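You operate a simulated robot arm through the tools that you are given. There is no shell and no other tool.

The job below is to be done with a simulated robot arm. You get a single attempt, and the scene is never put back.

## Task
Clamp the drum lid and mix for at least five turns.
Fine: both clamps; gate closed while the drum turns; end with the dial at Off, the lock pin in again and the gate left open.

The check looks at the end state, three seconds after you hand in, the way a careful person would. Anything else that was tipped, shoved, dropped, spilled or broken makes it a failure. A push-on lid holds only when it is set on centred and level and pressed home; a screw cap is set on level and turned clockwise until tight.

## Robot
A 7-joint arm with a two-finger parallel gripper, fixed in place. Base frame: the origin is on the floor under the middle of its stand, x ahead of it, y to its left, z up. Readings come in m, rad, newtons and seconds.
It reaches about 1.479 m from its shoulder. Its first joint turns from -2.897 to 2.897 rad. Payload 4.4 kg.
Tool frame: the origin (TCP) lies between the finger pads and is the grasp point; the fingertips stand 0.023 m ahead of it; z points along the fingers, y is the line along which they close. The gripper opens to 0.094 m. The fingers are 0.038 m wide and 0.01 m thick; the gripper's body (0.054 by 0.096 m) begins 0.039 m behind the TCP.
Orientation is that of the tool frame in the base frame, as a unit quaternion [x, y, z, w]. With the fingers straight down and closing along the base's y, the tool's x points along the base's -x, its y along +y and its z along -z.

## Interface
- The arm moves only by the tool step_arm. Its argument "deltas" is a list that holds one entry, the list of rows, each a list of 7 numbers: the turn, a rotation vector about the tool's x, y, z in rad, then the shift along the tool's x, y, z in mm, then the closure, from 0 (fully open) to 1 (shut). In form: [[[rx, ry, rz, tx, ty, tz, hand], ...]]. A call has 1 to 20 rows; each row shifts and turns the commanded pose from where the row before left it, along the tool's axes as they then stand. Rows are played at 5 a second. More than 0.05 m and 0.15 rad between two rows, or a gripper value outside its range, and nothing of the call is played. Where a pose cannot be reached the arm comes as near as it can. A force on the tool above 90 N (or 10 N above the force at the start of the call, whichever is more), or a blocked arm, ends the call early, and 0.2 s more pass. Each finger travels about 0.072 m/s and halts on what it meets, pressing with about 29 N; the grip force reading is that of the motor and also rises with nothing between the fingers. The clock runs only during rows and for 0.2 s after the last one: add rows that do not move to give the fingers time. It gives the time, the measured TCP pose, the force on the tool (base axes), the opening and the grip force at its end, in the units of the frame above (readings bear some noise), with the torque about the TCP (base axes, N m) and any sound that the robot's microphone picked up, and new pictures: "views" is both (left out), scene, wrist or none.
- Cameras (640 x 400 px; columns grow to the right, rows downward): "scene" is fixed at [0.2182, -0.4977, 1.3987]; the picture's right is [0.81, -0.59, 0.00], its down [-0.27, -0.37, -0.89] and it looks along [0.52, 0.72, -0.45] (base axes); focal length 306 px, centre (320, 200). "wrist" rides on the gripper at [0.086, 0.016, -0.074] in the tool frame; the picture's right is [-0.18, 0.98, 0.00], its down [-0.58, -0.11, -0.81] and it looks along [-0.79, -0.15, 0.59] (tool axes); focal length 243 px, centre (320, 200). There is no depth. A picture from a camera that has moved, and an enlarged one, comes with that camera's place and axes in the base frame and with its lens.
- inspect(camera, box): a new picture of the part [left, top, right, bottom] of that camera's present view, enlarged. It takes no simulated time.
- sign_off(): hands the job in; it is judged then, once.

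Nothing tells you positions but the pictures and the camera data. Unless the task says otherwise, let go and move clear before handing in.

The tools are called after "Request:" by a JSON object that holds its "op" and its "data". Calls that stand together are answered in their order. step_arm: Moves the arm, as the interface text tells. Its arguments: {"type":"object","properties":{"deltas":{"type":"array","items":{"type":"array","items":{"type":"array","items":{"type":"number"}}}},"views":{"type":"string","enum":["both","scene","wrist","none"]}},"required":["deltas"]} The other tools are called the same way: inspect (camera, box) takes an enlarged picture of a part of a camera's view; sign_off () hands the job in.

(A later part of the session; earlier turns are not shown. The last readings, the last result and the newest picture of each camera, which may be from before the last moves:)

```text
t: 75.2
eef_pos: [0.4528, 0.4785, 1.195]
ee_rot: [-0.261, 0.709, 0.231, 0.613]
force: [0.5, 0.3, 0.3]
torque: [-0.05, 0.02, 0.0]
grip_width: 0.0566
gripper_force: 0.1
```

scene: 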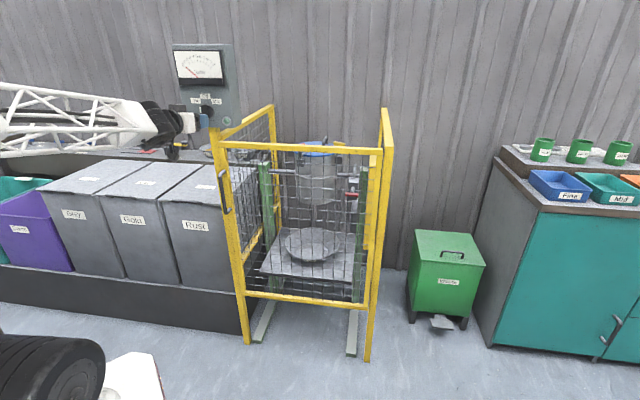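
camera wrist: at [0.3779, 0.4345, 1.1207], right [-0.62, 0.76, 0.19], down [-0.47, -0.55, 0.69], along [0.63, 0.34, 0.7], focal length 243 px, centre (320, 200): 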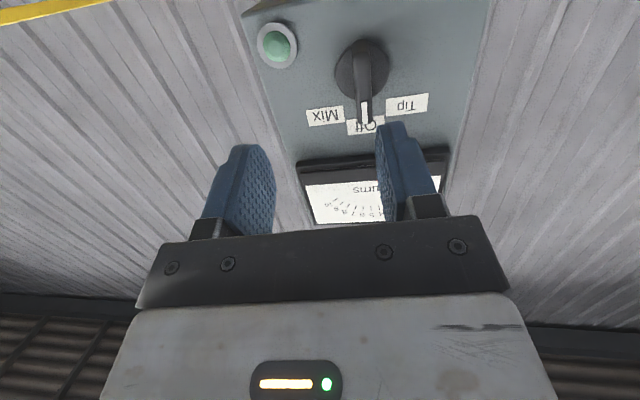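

Settled. I'll shift left and forward while correcting the slight downward pitch.

Request:
{"op": "step_arm", "data": {"deltas": [[[0, -0.03, 0, -2, 8, 15, 0.4], [0, -0.03, 0, -2, 8, 15, 0.4], [0, -0.03, 0, -2, 8, 10, 0.4], [0, 0, 0, 0, 0, 0, 0.4]]]}}

Request:
{"op": "inspect", "data": {"camera": "wrist", "box": [160, 0, 480, 220]}}

Request:
{"op": "inspect", "data": {"camera": "scene", "box": [120, 40, 280, 160]}}

```text
t: 76.2
eef_pos: [0.4693, 0.5214, 1.1969]
ee_rot: [-0.25, 0.681, 0.243, 0.644]
force: [-1.0, -0.3, 0.1]
torque: [0.0, -0.02, 0.0]
grip_width: 0.0565
gripper_force: 0.0
camera wrist: at [0.3982, 0.4834, 1.1147], right [-0.63, 0.75, 0.19], down [-0.51, -0.59, 0.62], along [0.58, 0.3, 0.76], focal length 243 px, centre (320, 200)
```

scene: 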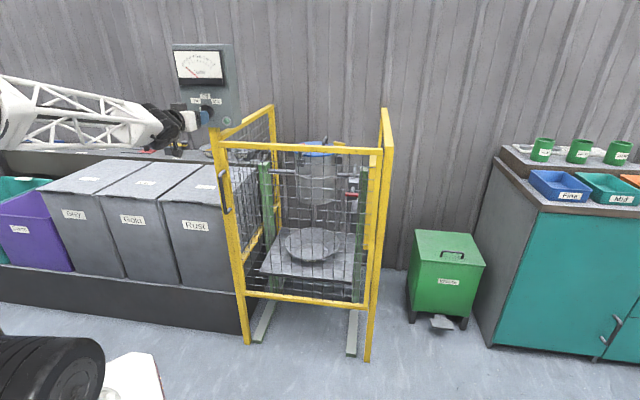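
wrist: 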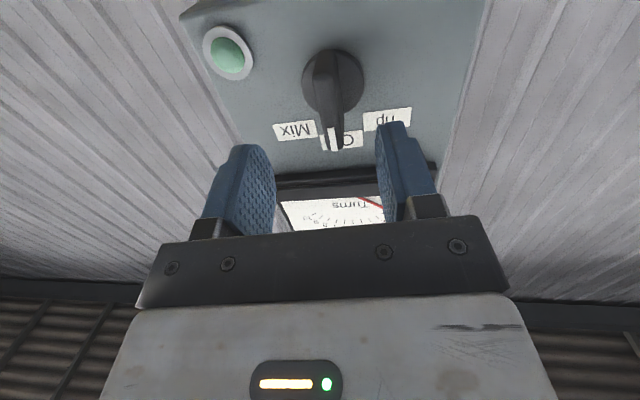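

```text
1.82 times, centred on (320, 110) of wrist
camera zoom: at [0.3982, 0.4834, 1.1147], right [-0.63, 0.75, 0.19], down [-0.51, -0.59, 0.62], along [0.58, 0.3, 0.76], focal length 441 px, centre (320, 364)
```

zoom: 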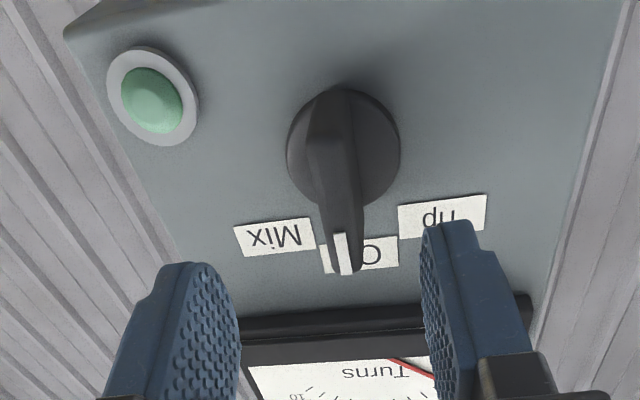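

```text
3.33 times, centred on (200, 100) of scene
camera zoom: at [0.2182, -0.4977, 1.3987], right [0.81, -0.59, 0.0], down [-0.27, -0.37, -0.89], along [0.52, 0.72, -0.45], focal length 1018 px, centre (720, 533)
```

zoom: 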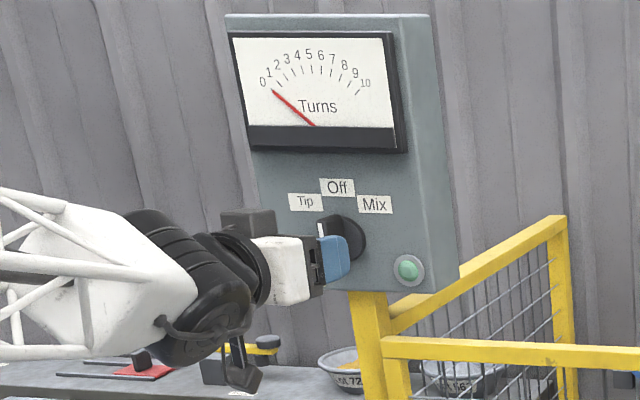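

Now the arm reaches fine and the bar is nearly centred between the fingers. I'll move forward to straddle the knob's bar.

Request:
{"op": "step_arm", "data": {"deltas": [[[0, 0, 0, 0, 4, 15, 0.4], [-0.02, 0, 0, 0, 3, 15, 0.4], [-0.015, -0.02, 0, 0, 0, 12, 0.4], [0, 0, 0, 0, 0, 0, 0.4]]]}}

Request:
{"op": "inspect", "data": {"camera": "wrist", "box": [160, 0, 480, 220]}}

Request:
{"op": "inspect", "data": {"camera": "scene", "box": [160, 60, 260, 140]}}

```text
t: 77.2
eef_pos: [0.4942, 0.5567, 1.195]
ee_rot: [-0.258, 0.671, 0.257, 0.646]
force: [-0.1, -0.2, 0.4]
torque: [0.03, 0.01, 0.0]
grip_width: 0.0564
gripper_force: 0.0
camera wrist: at [0.4275, 0.5163, 1.1106], right [-0.66, 0.72, 0.19], down [-0.5, -0.62, 0.61], along [0.56, 0.3, 0.77], focal length 243 px, centre (320, 200)
```

scene: 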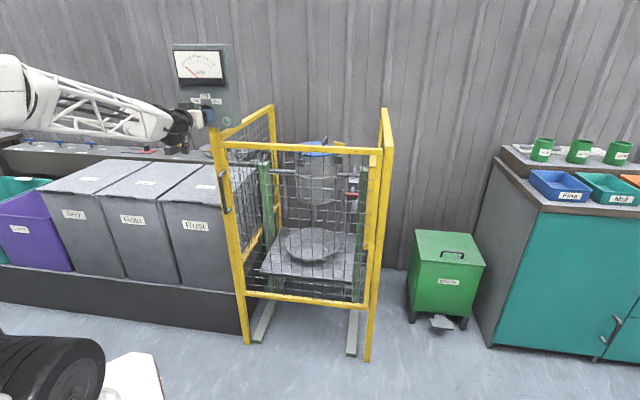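
wrist: 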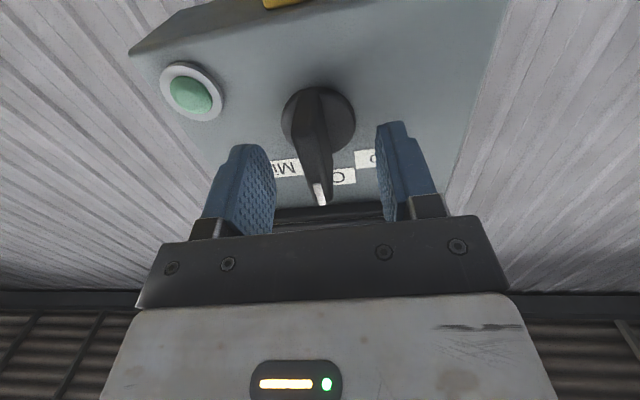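

```text
1.82 times, centred on (320, 110) of wrist
camera zoom: at [0.4275, 0.5163, 1.1106], right [-0.66, 0.72, 0.19], down [-0.5, -0.62, 0.61], along [0.56, 0.3, 0.77], focal length 441 px, centre (320, 364)
```

zoom: 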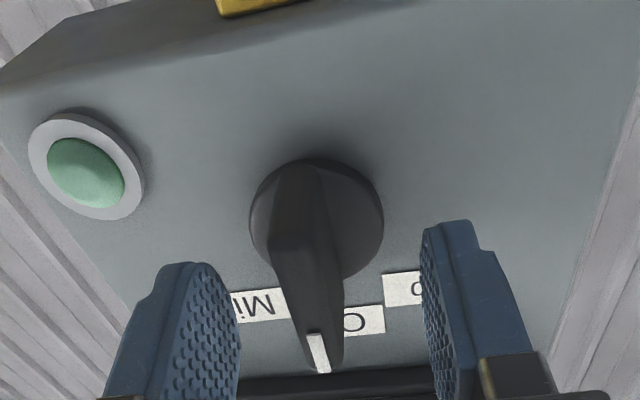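

```text
5.00 times, centred on (210, 100) of scene
camera zoom: at [0.2182, -0.4977, 1.3987], right [0.81, -0.59, 0.0], down [-0.27, -0.37, -0.89], along [0.52, 0.72, -0.45], focal length 1527 px, centre (870, 700)
```

zoom: 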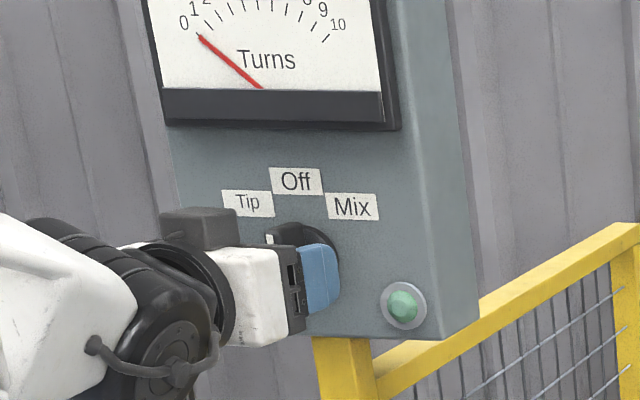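

The bar is about 2 mm right of centre and the axis is slightly below the TCP. I'll correct and close on the bar.

Request:
{"op": "step_arm", "data": {"deltas": [[[0, 0, 0, 6, -2, 2, 0.4], [0, 0, 0, 0, 0, 0, 0.4], [0, 0, 0, 0, 0, 0, 0.7], [0, 0, 0, 0, 0, 0, 1], [0, 0, 0, 0, 0, 0, 1], [0, 0, 0, 0, 0, 0, 1]]]}}

Request:
{"op": "inspect", "data": {"camera": "wrist", "box": [160, 0, 480, 220]}}

```text
t: 78.6
eef_pos: [0.4986, 0.5561, 1.1879]
ee_rot: [-0.259, 0.671, 0.258, 0.646]
force: [17.7, -23.5, -1.7]
torque: [0.25, 0.03, 0.43]
grip_width: 0.0122
gripper_force: 44.8
camera wrist: at [0.4307, 0.5158, 1.1043], right [-0.66, 0.72, 0.2], down [-0.5, -0.62, 0.61], along [0.56, 0.3, 0.77], focal length 243 px, centre (320, 200)
```

scene: 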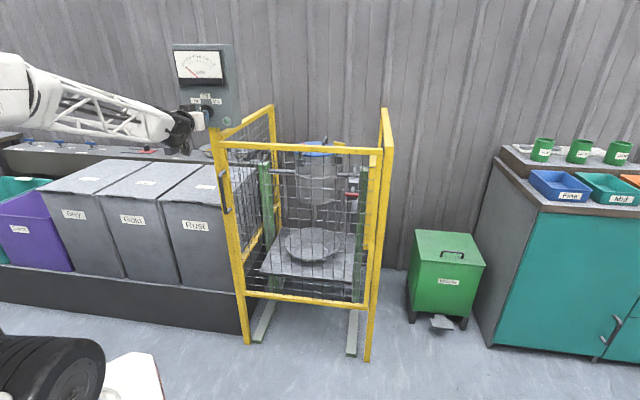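
wrist: 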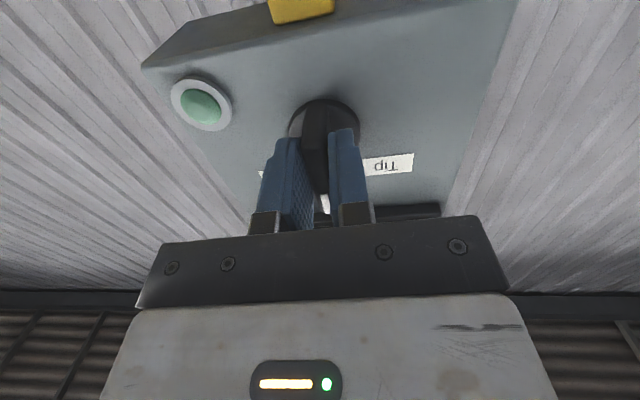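

```text
1.82 times, centred on (320, 110) of wrist
camera zoom: at [0.4307, 0.5158, 1.1043], right [-0.66, 0.72, 0.2], down [-0.5, -0.62, 0.61], along [0.56, 0.3, 0.77], focal length 441 px, centre (320, 364)
```

zoom: 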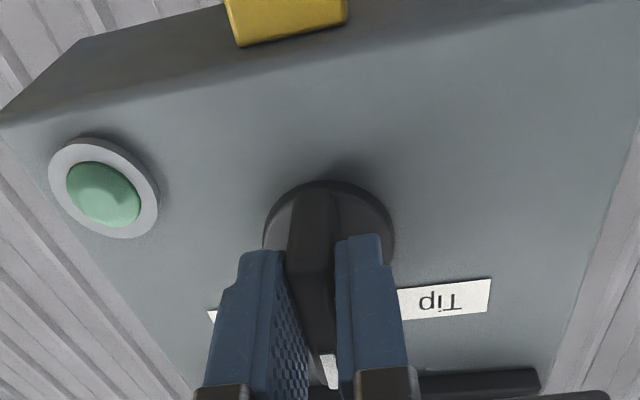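

Gripped the bar at 12 mm. I'll relieve the side load, loosen to a slight clearance, and turn clockwise toward Mix.

Request:
{"op": "step_arm", "data": {"deltas": [[[0, 0, 0, 0, -1.7, 0, 1], [0, 0, 0, 0, 0, 0, 0.82], [0, 0, 0.1, 0, 0, 0, 0.82], [0, 0, 0.1, 0, 0, 0, 0.82], [0, 0, 0.1, 0, 0, 0, 0.82], [0, 0, 0.1, 0, 0, 0, 0.82], [0, 0, 0, 0, 0, 0, 0.82]]]}}

Request:
{"op": "inspect", "data": {"camera": "wrist", "box": [160, 0, 480, 220]}}

Request:
{"op": "inspect", "data": {"camera": "scene", "box": [160, 30, 260, 140]}}

```text
t: 80.2
eef_pos: [0.4997, 0.5555, 1.1882]
ee_rot: [-0.122, 0.708, 0.382, 0.581]
force: [-6.7, 5.6, -1.0]
torque: [-0.1, 0.06, 0.29]
grip_width: 0.0206
gripper_force: 3.9
camera wrist: at [0.4102, 0.5388, 1.1186], right [-0.55, 0.62, 0.56], down [-0.35, -0.78, 0.52], along [0.76, 0.09, 0.65], focal length 243 px, centre (320, 200)
```

scene: 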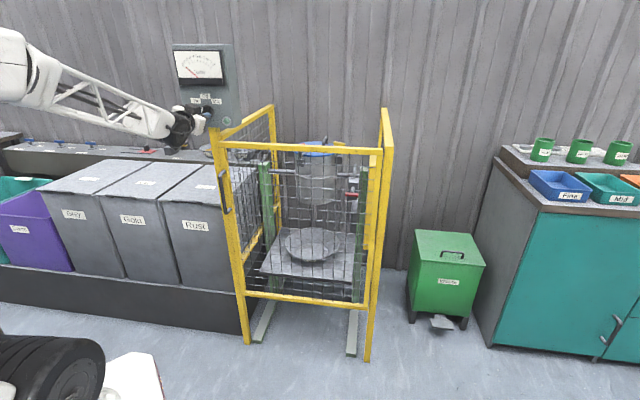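
wrist: 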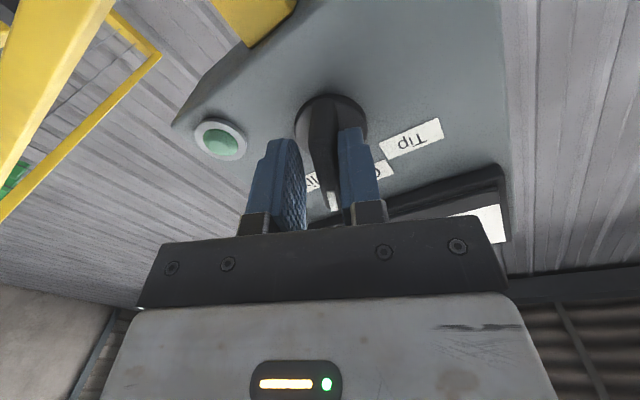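

```text
1.82 times, centred on (320, 110) of wrist
camera zoom: at [0.4102, 0.5388, 1.1186], right [-0.55, 0.62, 0.56], down [-0.35, -0.78, 0.52], along [0.76, 0.09, 0.65], focal length 441 px, centre (320, 364)
```

zoom: 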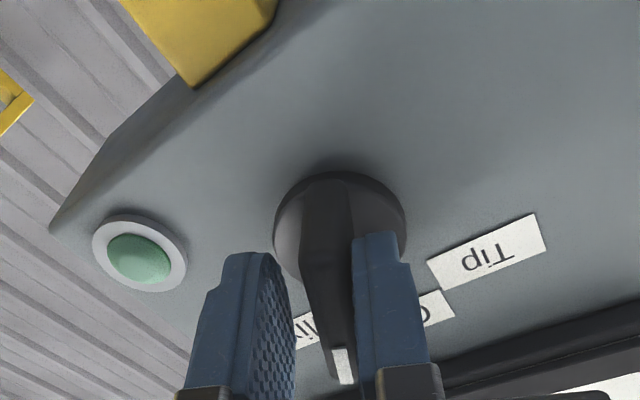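

```text
3.64 times, centred on (210, 85) of scene
camera zoom: at [0.2182, -0.4977, 1.3987], right [0.81, -0.59, 0.0], down [-0.27, -0.37, -0.89], along [0.52, 0.72, -0.45], focal length 1111 px, centre (720, 618)
```

zoom: 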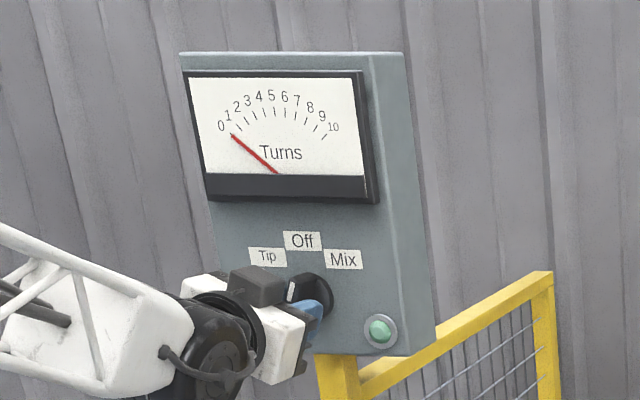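

The knob is turning with the gripper. I'll continue to the Mix position.

Request:
{"op": "step_arm", "data": {"deltas": [[[0, 0, 0.1, 0, 0, 0, 0.82], [0, 0, 0.1, 0, 0, 0, 0.82], [0, 0, 0.1, 0, 0, 0, 0.82], [0, 0, 0.1, 0, 0, 0, 0.82], [0, 0, 0, 0, 0, 0, 0.82]]]}}

Request:
{"op": "inspect", "data": {"camera": "scene", "box": [160, 30, 260, 140]}}

Request:
{"op": "inspect", "data": {"camera": "scene", "box": [250, 120, 390, 230]}}

```text
t: 81.4
eef_pos: [0.4986, 0.5557, 1.1885]
ee_rot: [0.023, 0.718, 0.49, 0.495]
force: [-6.1, 11.9, 6.8]
torque: [-0.11, -0.3, 0.3]
grip_width: 0.0234
gripper_force: 6.7
camera wrist: at [0.3934, 0.5574, 1.1442], right [-0.35, 0.42, 0.84], down [-0.25, -0.91, 0.35], along [0.9, -0.08, 0.42], focal length 243 px, centre (320, 200)
```

scene: 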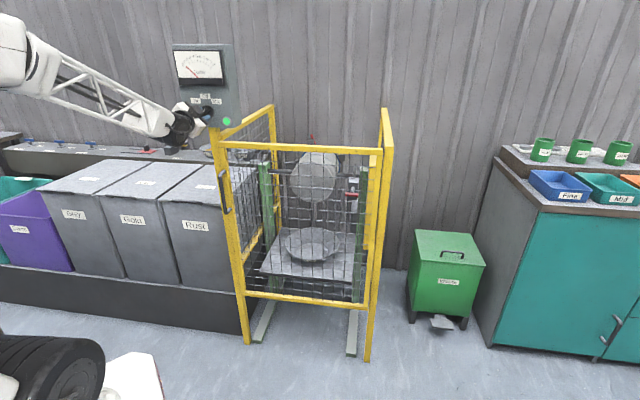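
wrist: 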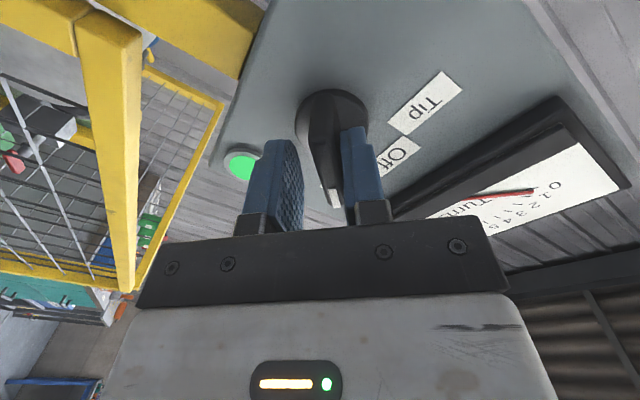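

```text
3.64 times, centred on (210, 85) of scene
camera zoom: at [0.2182, -0.4977, 1.3987], right [0.81, -0.59, 0.0], down [-0.27, -0.37, -0.89], along [0.52, 0.72, -0.45], focal length 1111 px, centre (720, 618)
```

zoom: 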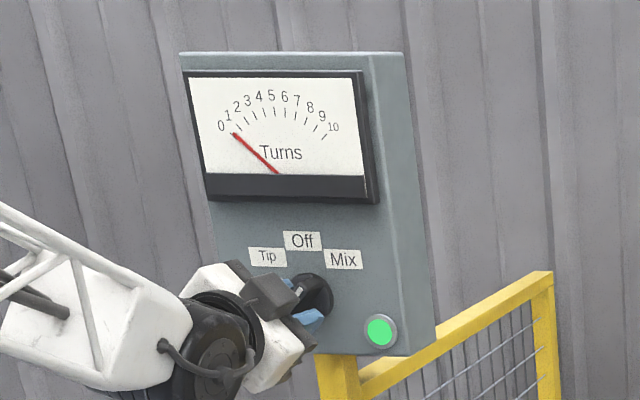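

```text
3.64 times, centred on (320, 175) of scene
camera zoom: at [0.2182, -0.4977, 1.3987], right [0.81, -0.59, 0.0], down [-0.27, -0.37, -0.89], along [0.52, 0.72, -0.45], focal length 1111 px, centre (320, 291)
```

zoom: 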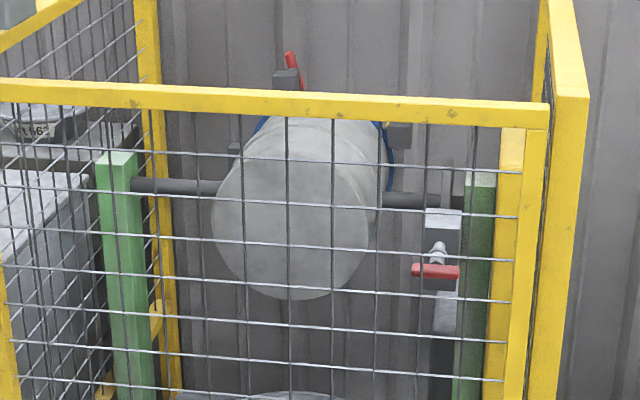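

The lamp is lit and the drum is turning. I'll hold still, watch the gauge, and measure the speed.

Request:
{"op": "step_arm", "data": {"deltas": [[[0, 0, 0.03, 0, 0, 0, 0.82], [0, 0, 0, 0, 0, 0, 0.82], [0, 0, 0, 0, 0, 0, 0.82], [0, 0, 0, 0, 0, 0, 0.82], [0, 0, 0, 0, 0, 0, 0.82]]], "views": "scene"}}

Request:
{"op": "inspect", "data": {"camera": "scene", "box": [160, 30, 260, 140]}}

Request:
{"op": "inspect", "data": {"camera": "scene", "box": [250, 120, 390, 230]}}

```text
t: 82.6
eef_pos: [0.4998, 0.5552, 1.1892]
ee_rot: [0.033, 0.718, 0.496, 0.488]
force: [-4.8, 15.3, 10.7]
torque: [-0.17, -0.34, 0.39]
grip_width: 0.025
gripper_force: 8.8
```

scene: 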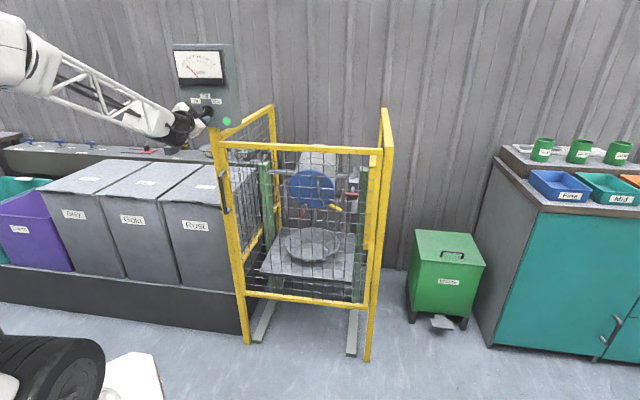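

```text
3.64 times, centred on (210, 85) of scene
camera zoom: at [0.2182, -0.4977, 1.3987], right [0.81, -0.59, 0.0], down [-0.27, -0.37, -0.89], along [0.52, 0.72, -0.45], focal length 1111 px, centre (720, 618)
```

zoom: 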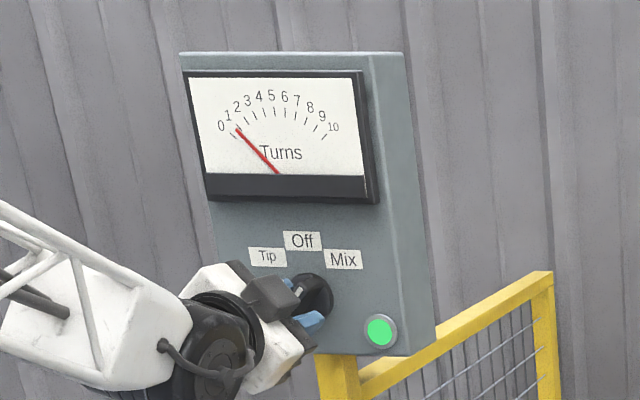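

```text
3.64 times, centred on (320, 175) of scene
camera zoom: at [0.2182, -0.4977, 1.3987], right [0.81, -0.59, 0.0], down [-0.27, -0.37, -0.89], along [0.52, 0.72, -0.45], focal length 1111 px, centre (320, 291)
```

zoom: 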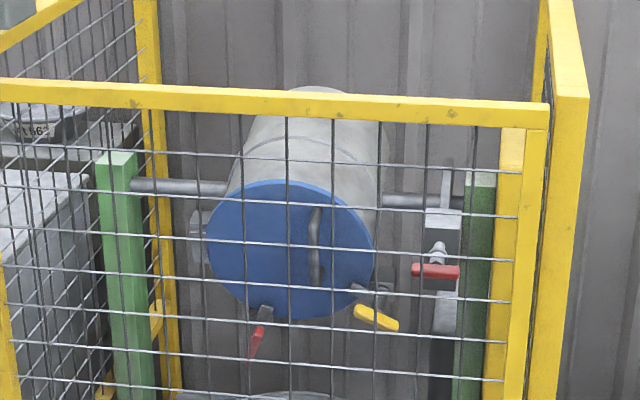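

The drum runs at roughly 0.4–0.45 turn/s and the gauge is rising. I'll keep holding and sampling.

Request:
{"op": "step_arm", "data": {"deltas": [[[0, 0, 0, 0, 0, 0, 0.82], [0, 0, 0, 0, 0, 0, 0.82], [0, 0, 0, 0, 0, 0, 0.82], [0, 0, 0, 0, 0, 0, 0.82], [0, 0, 0, 0, 0, 0, 0.82], [0, 0, 0, 0, 0, 0, 0.82], [0, 0, 0, 0, 0, 0, 0.82], [0, 0, 0, 0, 0, 0, 0.82], [0, 0, 0, 0, 0, 0, 0.82]]], "views": "scene"}}

Request:
{"op": "inspect", "data": {"camera": "scene", "box": [170, 40, 240, 90]}}

Request:
{"op": "inspect", "data": {"camera": "scene", "box": [250, 120, 390, 230]}}

```text
t: 84.6
eef_pos: [0.4987, 0.5544, 1.1887]
ee_rot: [0.033, 0.718, 0.496, 0.488]
force: [-4.2, 9.6, 15.3]
torque: [-0.04, -0.4, 0.27]
grip_width: 0.025
gripper_force: 8.8
```

scene: 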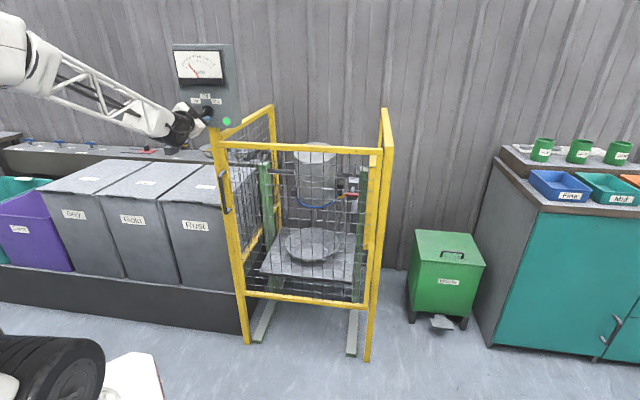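

```text
8.00 times, centred on (205, 65) of scene
camera zoom: at [0.2182, -0.4977, 1.3987], right [0.81, -0.59, 0.0], down [-0.27, -0.37, -0.89], along [0.52, 0.72, -0.45], focal length 2444 px, centre (1240, 1280)
```

zoom: 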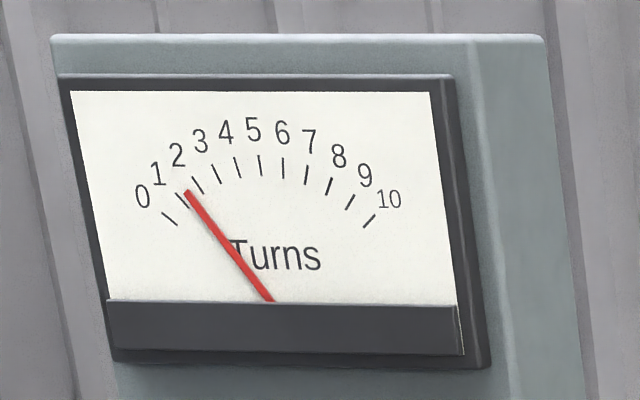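

```text
3.64 times, centred on (320, 175) of scene
camera zoom: at [0.2182, -0.4977, 1.3987], right [0.81, -0.59, 0.0], down [-0.27, -0.37, -0.89], along [0.52, 0.72, -0.45], focal length 1111 px, centre (320, 291)
```

zoom: 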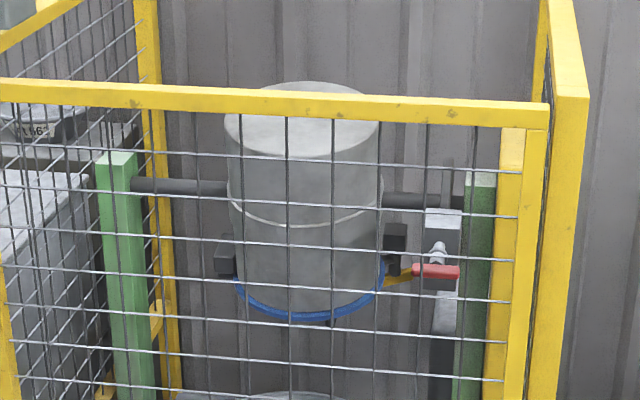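

About 1.5 turns done at about 0.38 turn/s. While it mixes I'll take up the gripper's angular slack so I can switch Off crisply later.

Request:
{"op": "step_arm", "data": {"deltas": [[[0, 0, -0.05, 0, 0, 0, 0.82], [0, 0, -0.05, 0, 0, 0, 0.82], [0, 0, 0, 0, 0, 0, 0.82]]], "views": "both"}}

Request:
{"op": "inspect", "data": {"camera": "wrist", "box": [220, 60, 460, 240]}}

Request:
{"op": "inspect", "data": {"camera": "scene", "box": [180, 80, 250, 130]}}

Request:
{"op": "inspect", "data": {"camera": "scene", "box": [250, 120, 390, 230]}}

```text
t: 85.4
eef_pos: [0.4984, 0.5549, 1.1876]
ee_rot: [-0.002, 0.719, 0.472, 0.511]
force: [-0.7, 2.0, 18.3]
torque: [0.32, -0.26, 0.05]
grip_width: 0.0233
gripper_force: 7.0
camera wrist: at [0.3953, 0.5543, 1.138], right [-0.39, 0.46, 0.8], down [-0.26, -0.89, 0.38], along [0.88, -0.06, 0.47], focal length 243 px, centre (320, 200)
```

scene: 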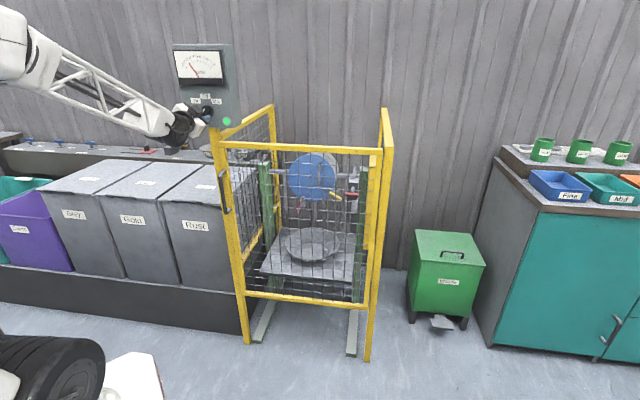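
wrist: 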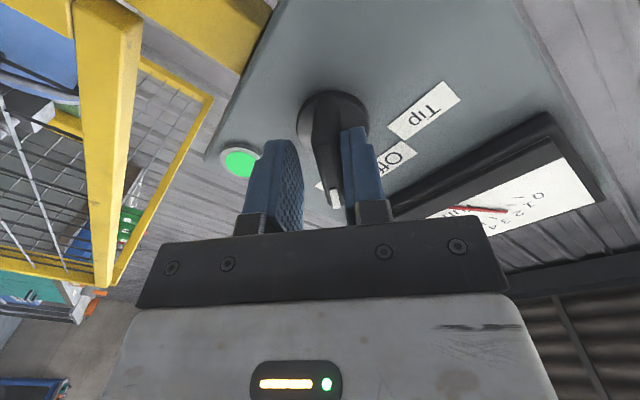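

```text
2.22 times, centred on (340, 150) of wrist
camera zoom: at [0.3953, 0.5543, 1.138], right [-0.39, 0.46, 0.8], down [-0.26, -0.89, 0.38], along [0.88, -0.06, 0.47], focal length 539 px, centre (276, 311)
```

zoom: 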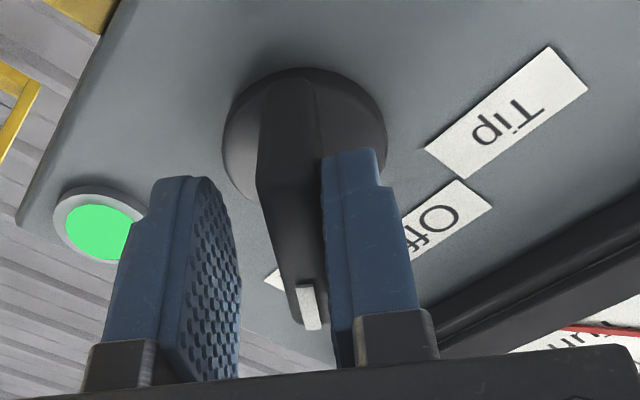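

```text
8.00 times, centred on (215, 105) of scene
camera zoom: at [0.2182, -0.4977, 1.3987], right [0.81, -0.59, 0.0], down [-0.27, -0.37, -0.89], along [0.52, 0.72, -0.45], focal length 2444 px, centre (1160, 960)
```

zoom: 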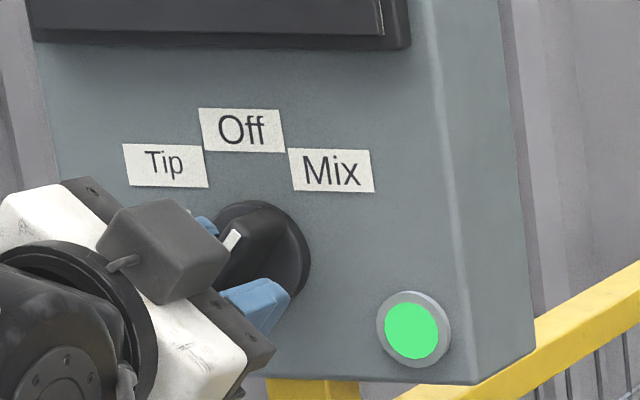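

```text
3.64 times, centred on (320, 175) of scene
camera zoom: at [0.2182, -0.4977, 1.3987], right [0.81, -0.59, 0.0], down [-0.27, -0.37, -0.89], along [0.52, 0.72, -0.45], focal length 1111 px, centre (320, 291)
```

zoom: 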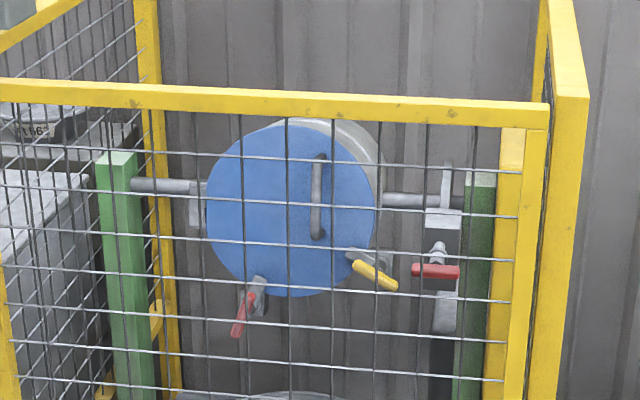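

The side load shows the knob axis is about 13 mm above my TCP. I'll recentre the tool on the knob axis while it mixes.

Request:
{"op": "step_arm", "data": {"deltas": [[[0, 0, 0, -5, 4.5, 0, 0.82], [0, 0, 0, -4, 3.5, 0, 0.82], [0, 0, 0, 0, 0, 0, 0.82]]], "views": "both"}}

Request:
{"op": "inspect", "data": {"camera": "wrist", "box": [220, 60, 460, 240]}}

Request:
{"op": "inspect", "data": {"camera": "scene", "box": [160, 30, 260, 140]}}

Request:
{"op": "inspect", "data": {"camera": "scene", "box": [250, 120, 390, 230]}}

```text
t: 86.2
eef_pos: [0.4999, 0.5554, 1.1999]
ee_rot: [-0.002, 0.719, 0.47, 0.511]
force: [0.3, -0.6, -2.1]
torque: [0.01, 0.03, -0.01]
grip_width: 0.0178
gripper_force: 0.9
camera wrist: at [0.3962, 0.5543, 1.1495], right [-0.39, 0.46, 0.8], down [-0.26, -0.89, 0.38], along [0.88, -0.06, 0.46], focal length 243 px, centre (320, 200)
```

scene: 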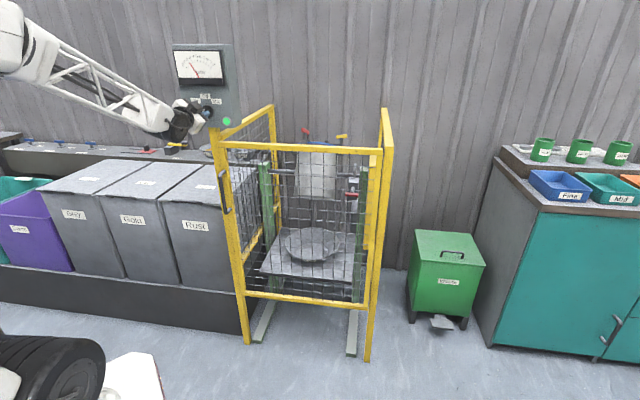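
wrist: 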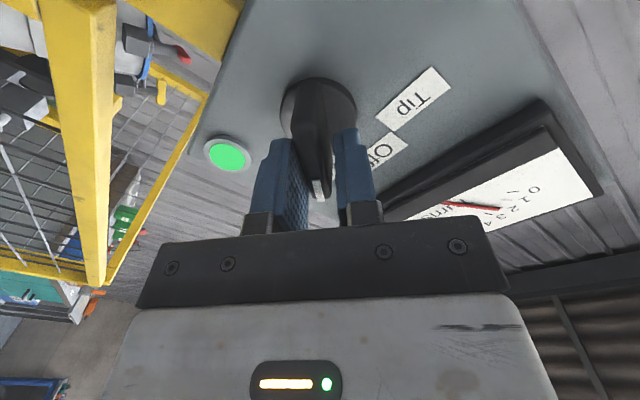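

```text
2.22 times, centred on (340, 150) of wrist
camera zoom: at [0.3962, 0.5543, 1.1495], right [-0.39, 0.46, 0.8], down [-0.26, -0.89, 0.38], along [0.88, -0.06, 0.46], focal length 539 px, centre (276, 311)
```

zoom: 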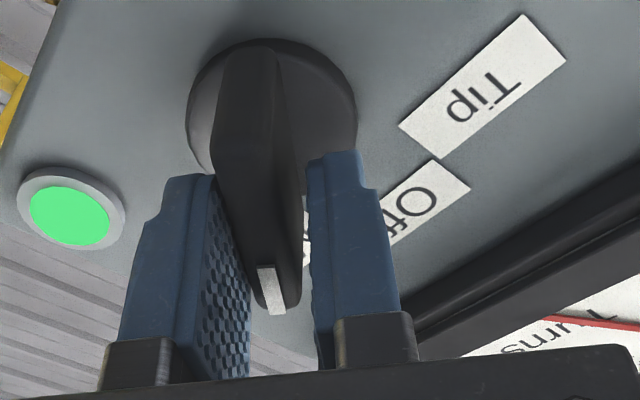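

```text
3.64 times, centred on (210, 85) of scene
camera zoom: at [0.2182, -0.4977, 1.3987], right [0.81, -0.59, 0.0], down [-0.27, -0.37, -0.89], along [0.52, 0.72, -0.45], focal length 1111 px, centre (720, 618)
```

zoom: 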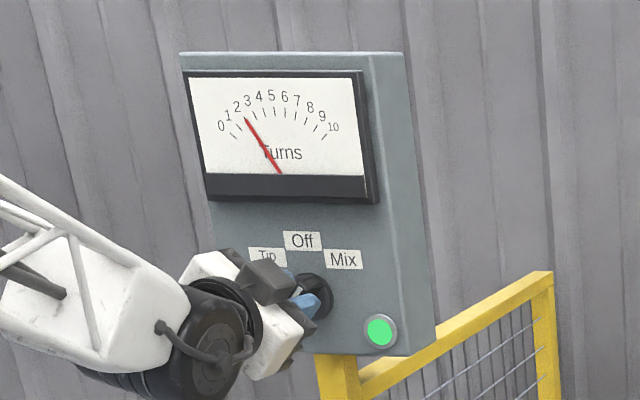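

```text
3.64 times, centred on (320, 175) of scene
camera zoom: at [0.2182, -0.4977, 1.3987], right [0.81, -0.59, 0.0], down [-0.27, -0.37, -0.89], along [0.52, 0.72, -0.45], focal length 1111 px, centre (320, 291)
```

zoom: 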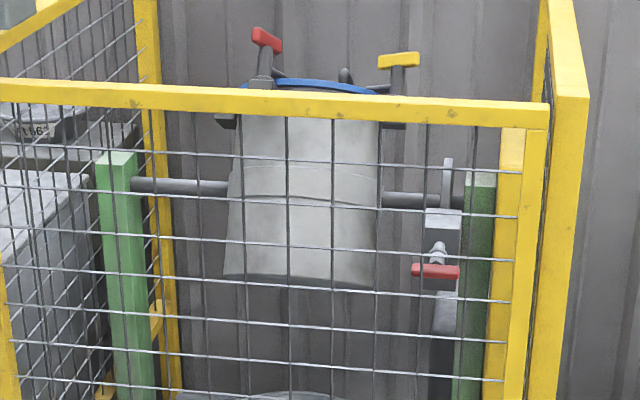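

Now perfectly centred with zero load. I'll tighten the grip and let it keep mixing; about 2.05 turns so far at 0.375 turn/s.

Request:
{"op": "step_arm", "data": {"deltas": [[[0, 0, 0, 0, 0, 0, 1], [0, 0, 0, 0, 0, 0, 1], [0, 0, 0, 0, 0, 0, 1], [0, 0, 0, 0, 0, 0, 1], [0, 0, 0, 0, 0, 0, 1]]], "views": "both"}}

Request:
{"op": "inspect", "data": {"camera": "scene", "box": [250, 120, 390, 230]}}

Request:
{"op": "inspect", "data": {"camera": "wrist", "box": [220, 60, 460, 240]}}

```text
t: 87.4
eef_pos: [0.5011, 0.5527, 1.1995]
ee_rot: [-0.002, 0.72, 0.47, 0.511]
force: [34.5, -56.2, -31.2]
torque: [0.21, -0.55, -0.81]
grip_width: 0.0128
gripper_force: 45.9
camera wrist: at [0.3971, 0.5533, 1.1485], right [-0.39, 0.46, 0.8], down [-0.26, -0.89, 0.38], along [0.88, -0.06, 0.46], focal length 243 px, centre (320, 200)
```

scene: 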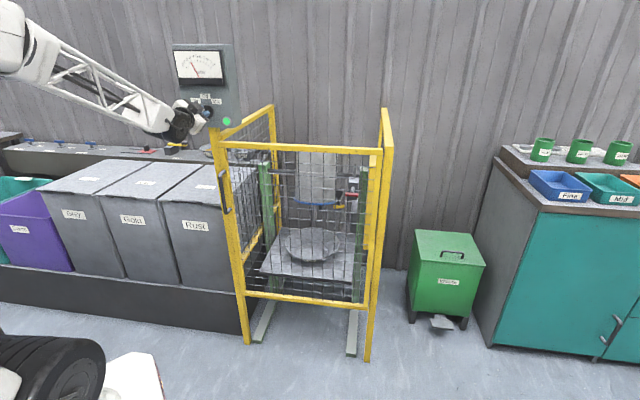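
wrist: 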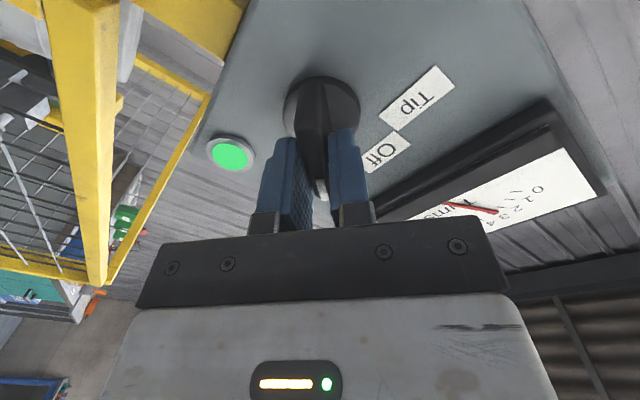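

```text
3.64 times, centred on (320, 175) of scene
camera zoom: at [0.2182, -0.4977, 1.3987], right [0.81, -0.59, 0.0], down [-0.27, -0.37, -0.89], along [0.52, 0.72, -0.45], focal length 1111 px, centre (320, 291)
```

zoom: 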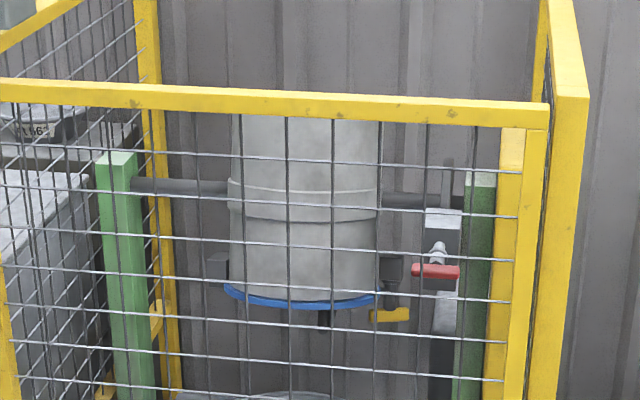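

```text
2.22 times, centred on (340, 150) of wrist
camera zoom: at [0.3971, 0.5533, 1.1485], right [-0.39, 0.46, 0.8], down [-0.26, -0.89, 0.38], along [0.88, -0.06, 0.46], focal length 539 px, centre (276, 311)
```

zoom: 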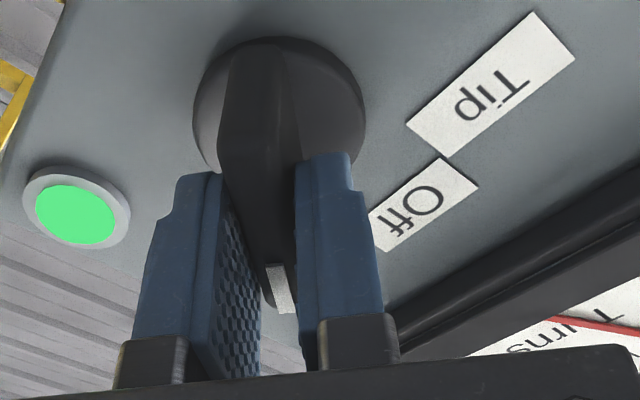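

The tight grip shows I overshifted sideways by about 3 mm, so I'll relieve that.

Request:
{"op": "step_arm", "data": {"deltas": [[[0, 0, 0, 0, -2, 0, 1], [0, 0, 0, 0, -1.6, 0, 1], [0, 0, 0, 0, 0, 0, 1]]], "views": "scene"}}

```text
t: 88.2
eef_pos: [0.5007, 0.5539, 1.1987]
ee_rot: [-0.004, 0.719, 0.472, 0.511]
force: [-15.2, -12.4, -20.5]
torque: [-0.44, 0.46, 1.38]
grip_width: 0.0127
gripper_force: 44.6
```

scene: 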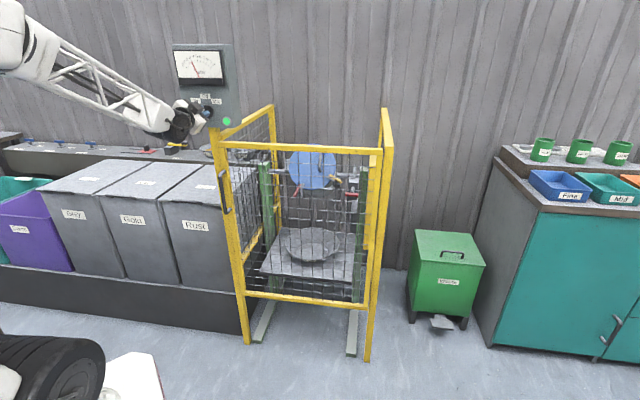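

Load is acceptable. I'll hold and let it mix, then recheck the gauge and phase.

Request:
{"op": "step_arm", "data": {"deltas": [[[0, 0, 0, 0, 0, 0, 1], [0, 0, 0, 0, 0, 0, 1], [0, 0, 0, 0, 0, 0, 1], [0, 0, 0, 0, 0, 0, 1], [0, 0, 0, 0, 0, 0, 1], [0, 0, 0, 0, 0, 0, 1], [0, 0, 0, 0, 0, 0, 1], [0, 0, 0, 0, 0, 0, 1], [0, 0, 0, 0, 0, 0, 1], [0, 0, 0, 0, 0, 0, 1], [0, 0, 0, 0, 0, 0, 1], [0, 0, 0, 0, 0, 0, 1], [0, 0, 0, 0, 0, 0, 1], [0, 0, 0, 0, 0, 0, 1], [0, 0, 0, 0, 0, 0, 1], [0, 0, 0, 0, 0, 0, 1]]], "views": "scene"}}

Request:
{"op": "inspect", "data": {"camera": "scene", "box": [170, 40, 240, 90]}}

Request:
{"op": "inspect", "data": {"camera": "scene", "box": [250, 120, 390, 230]}}

```text
t: 91.6
eef_pos: [0.5018, 0.5536, 1.1993]
ee_rot: [-0.003, 0.718, 0.472, 0.511]
force: [-74.9, 43.0, -10.4]
torque: [0.41, 0.08, 2.0]
grip_width: 0.013
gripper_force: 44.9
```

scene: 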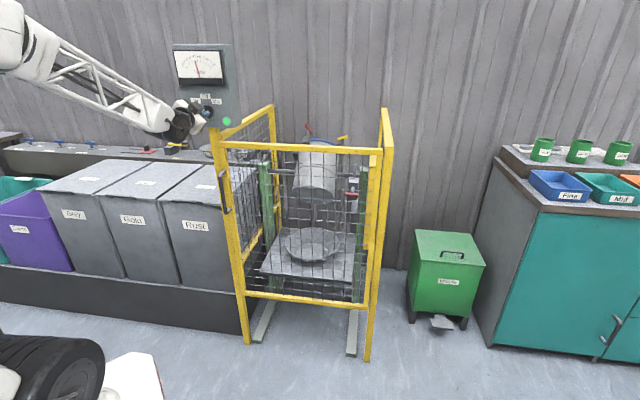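

```text
8.00 times, centred on (205, 65) of scene
camera zoom: at [0.2182, -0.4977, 1.3987], right [0.81, -0.59, 0.0], down [-0.27, -0.37, -0.89], along [0.52, 0.72, -0.45], focal length 2444 px, centre (1240, 1280)
```

zoom: 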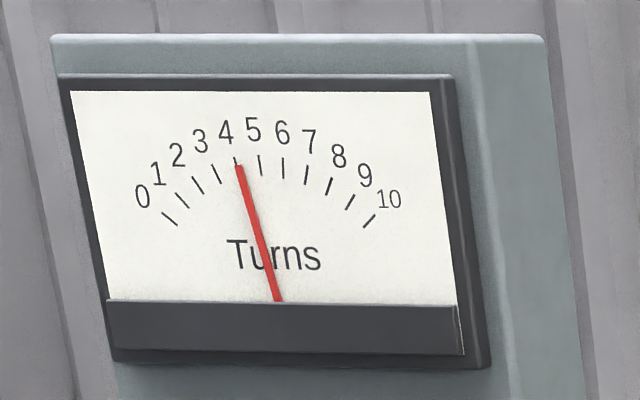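

```text
3.64 times, centred on (320, 175) of scene
camera zoom: at [0.2182, -0.4977, 1.3987], right [0.81, -0.59, 0.0], down [-0.27, -0.37, -0.89], along [0.52, 0.72, -0.45], focal length 1111 px, centre (320, 291)
```

zoom: 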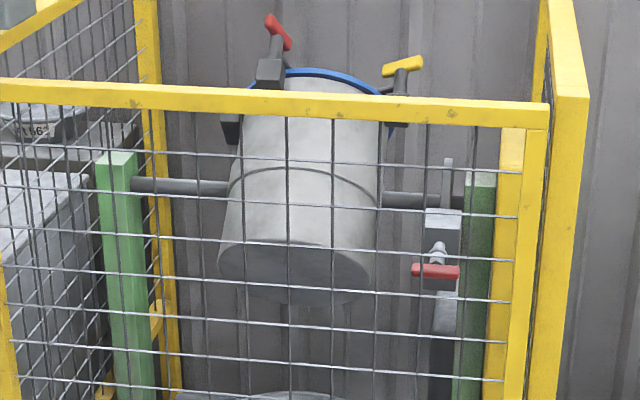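

About 4.1 turns. The tight grip is building side load on the arm, so I'll loosen slightly to relieve it.

Request:
{"op": "step_arm", "data": {"deltas": [[[0, 0, 0, 0, 0, 0, 0.84], [0, 0, 0, 0, 0, 0, 0.84], [0, 0, 0, 0, 0, 0, 0.84], [0, 0, 0, 0, 0, 0, 0.84], [0, 0, 0, 0, 0, 0, 0.84], [0, 0, 0, 0, 0, 0, 0.84], [0, 0, 0, 0, 0, 0, 0.84]]], "views": "scene"}}

Request:
{"op": "inspect", "data": {"camera": "scene", "box": [250, 120, 390, 230]}}

```text
t: 93.2
eef_pos: [0.5024, 0.5528, 1.1985]
ee_rot: [-0.002, 0.719, 0.472, 0.511]
force: [0.0, 0.6, 2.1]
torque: [0.06, -0.01, 0.01]
grip_width: 0.0159
gripper_force: 0.9
```

scene: 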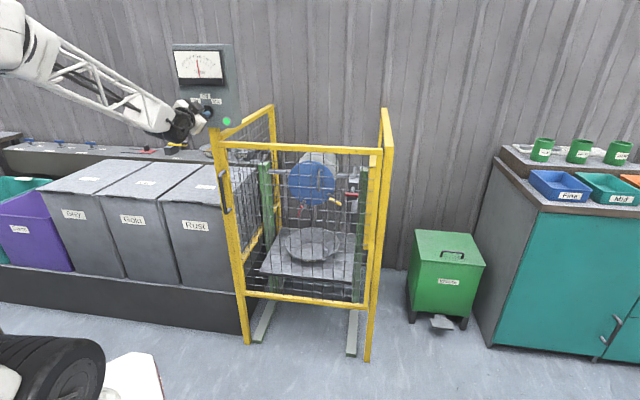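

```text
3.64 times, centred on (320, 175) of scene
camera zoom: at [0.2182, -0.4977, 1.3987], right [0.81, -0.59, 0.0], down [-0.27, -0.37, -0.89], along [0.52, 0.72, -0.45], focal length 1111 px, centre (320, 291)
```

zoom: 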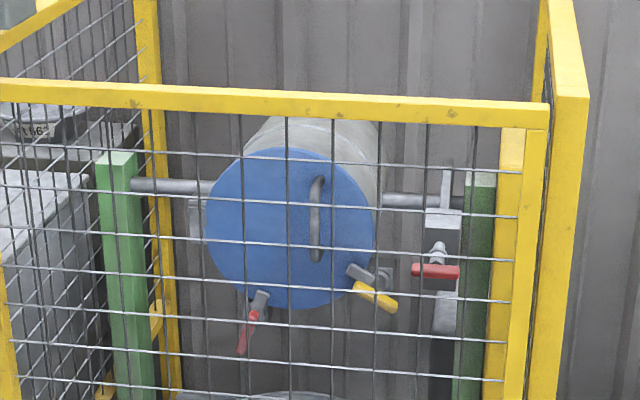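

At about 4.74 turns now. I'll idle so the rotation completes about six turns, then turn the dial back to Off in the same call, timed to stop near upright.

Request:
{"op": "step_arm", "data": {"deltas": [[[0, 0, 0, 0, 0, 0, 0.84], [0, 0, 0, 0, 0, 0, 0.84], [0, 0, 0, 0, 0, 0, 0.84], [0, 0, 0, 0, 0, 0, 0.84], [0, 0, 0, 0, 0, 0, 0.84], [0, 0, 0, 0, 0, 0, 0.84], [0, 0, 0, 0, 0, 0, 0.84], [0, 0, 0, 0, 0, 0, 0.84], [0, 0, 0, 0, 0, 0, 0.84], [0, 0, 0, 0, 0, 0, 0.84], [0, 0, 0, 0, 0, 0, 0.84], [0, 0, 0, 0, 0, 0, 0.84], [0, 0, 0, 0, 0, 0, 0.84], [0, 0, 0, 0, 0, 0, 0.84], [0, 0, -0.146, 0, 0, 0, 0.84], [0, 0, -0.146, 0, 0, 0, 0.84], [0, 0, -0.146, 0, 0, 0, 0.84], [0, 0, -0.146, 0, 0, 0, 0.84], [0, 0, -0.146, 0, 0, 0, 0.84], [0, 0, 0, 0, 0, 0, 0.84]]]}}

Request:
{"op": "inspect", "data": {"camera": "scene", "box": [250, 120, 390, 230]}}

Request:
{"op": "inspect", "data": {"camera": "scene", "box": [160, 30, 260, 140]}}

Request:
{"op": "inspect", "data": {"camera": "wrist", "box": [160, 0, 480, 220]}}

```text
t: 97.4
eef_pos: [0.501, 0.5525, 1.1982]
ee_rot: [-0.26, 0.67, 0.257, 0.646]
force: [-5.1, 11.0, 8.1]
torque: [0.13, -0.09, 0.25]
grip_width: 0.0199
gripper_force: 5.8
camera wrist: at [0.4336, 0.5128, 1.1142], right [-0.66, 0.72, 0.19], down [-0.5, -0.62, 0.61], along [0.56, 0.31, 0.77], focal length 243 px, centre (320, 200)
```

scene: 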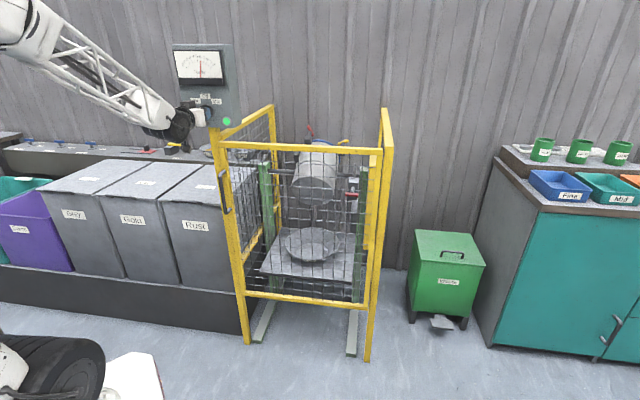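
wrist: 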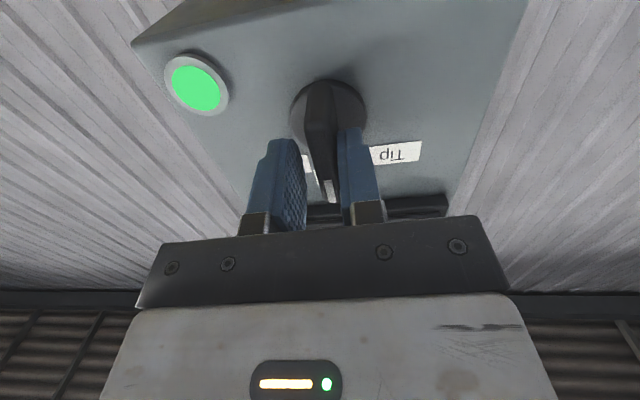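

```text
3.64 times, centred on (320, 175) of scene
camera zoom: at [0.2182, -0.4977, 1.3987], right [0.81, -0.59, 0.0], down [-0.27, -0.37, -0.89], along [0.52, 0.72, -0.45], focal length 1111 px, centre (320, 291)
```

zoom: 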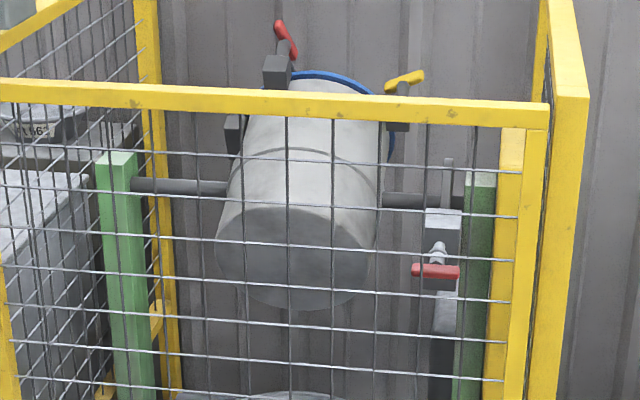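

```text
3.64 times, centred on (210, 85) of scene
camera zoom: at [0.2182, -0.4977, 1.3987], right [0.81, -0.59, 0.0], down [-0.27, -0.37, -0.89], along [0.52, 0.72, -0.45], focal length 1111 px, centre (720, 618)
```

zoom: 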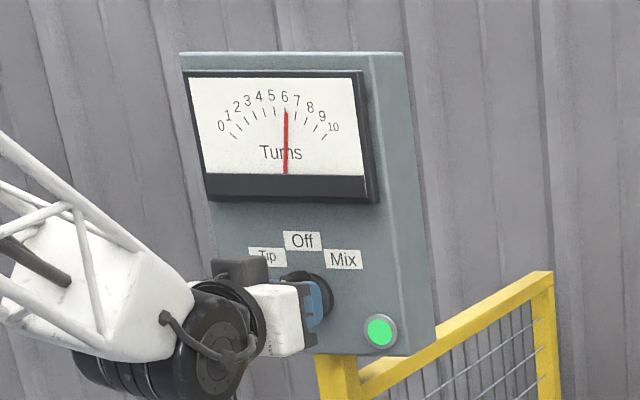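

```text
1.82 times, centred on (320, 110) of wrist
camera zoom: at [0.4336, 0.5128, 1.1142], right [-0.66, 0.72, 0.19], down [-0.5, -0.62, 0.61], along [0.56, 0.31, 0.77], focal length 441 px, centre (320, 364)
```

zoom: 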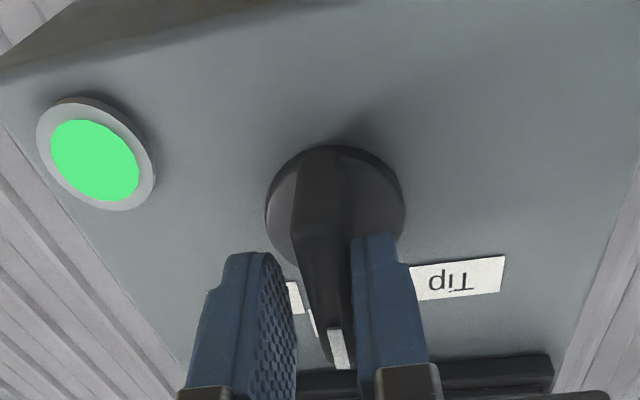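

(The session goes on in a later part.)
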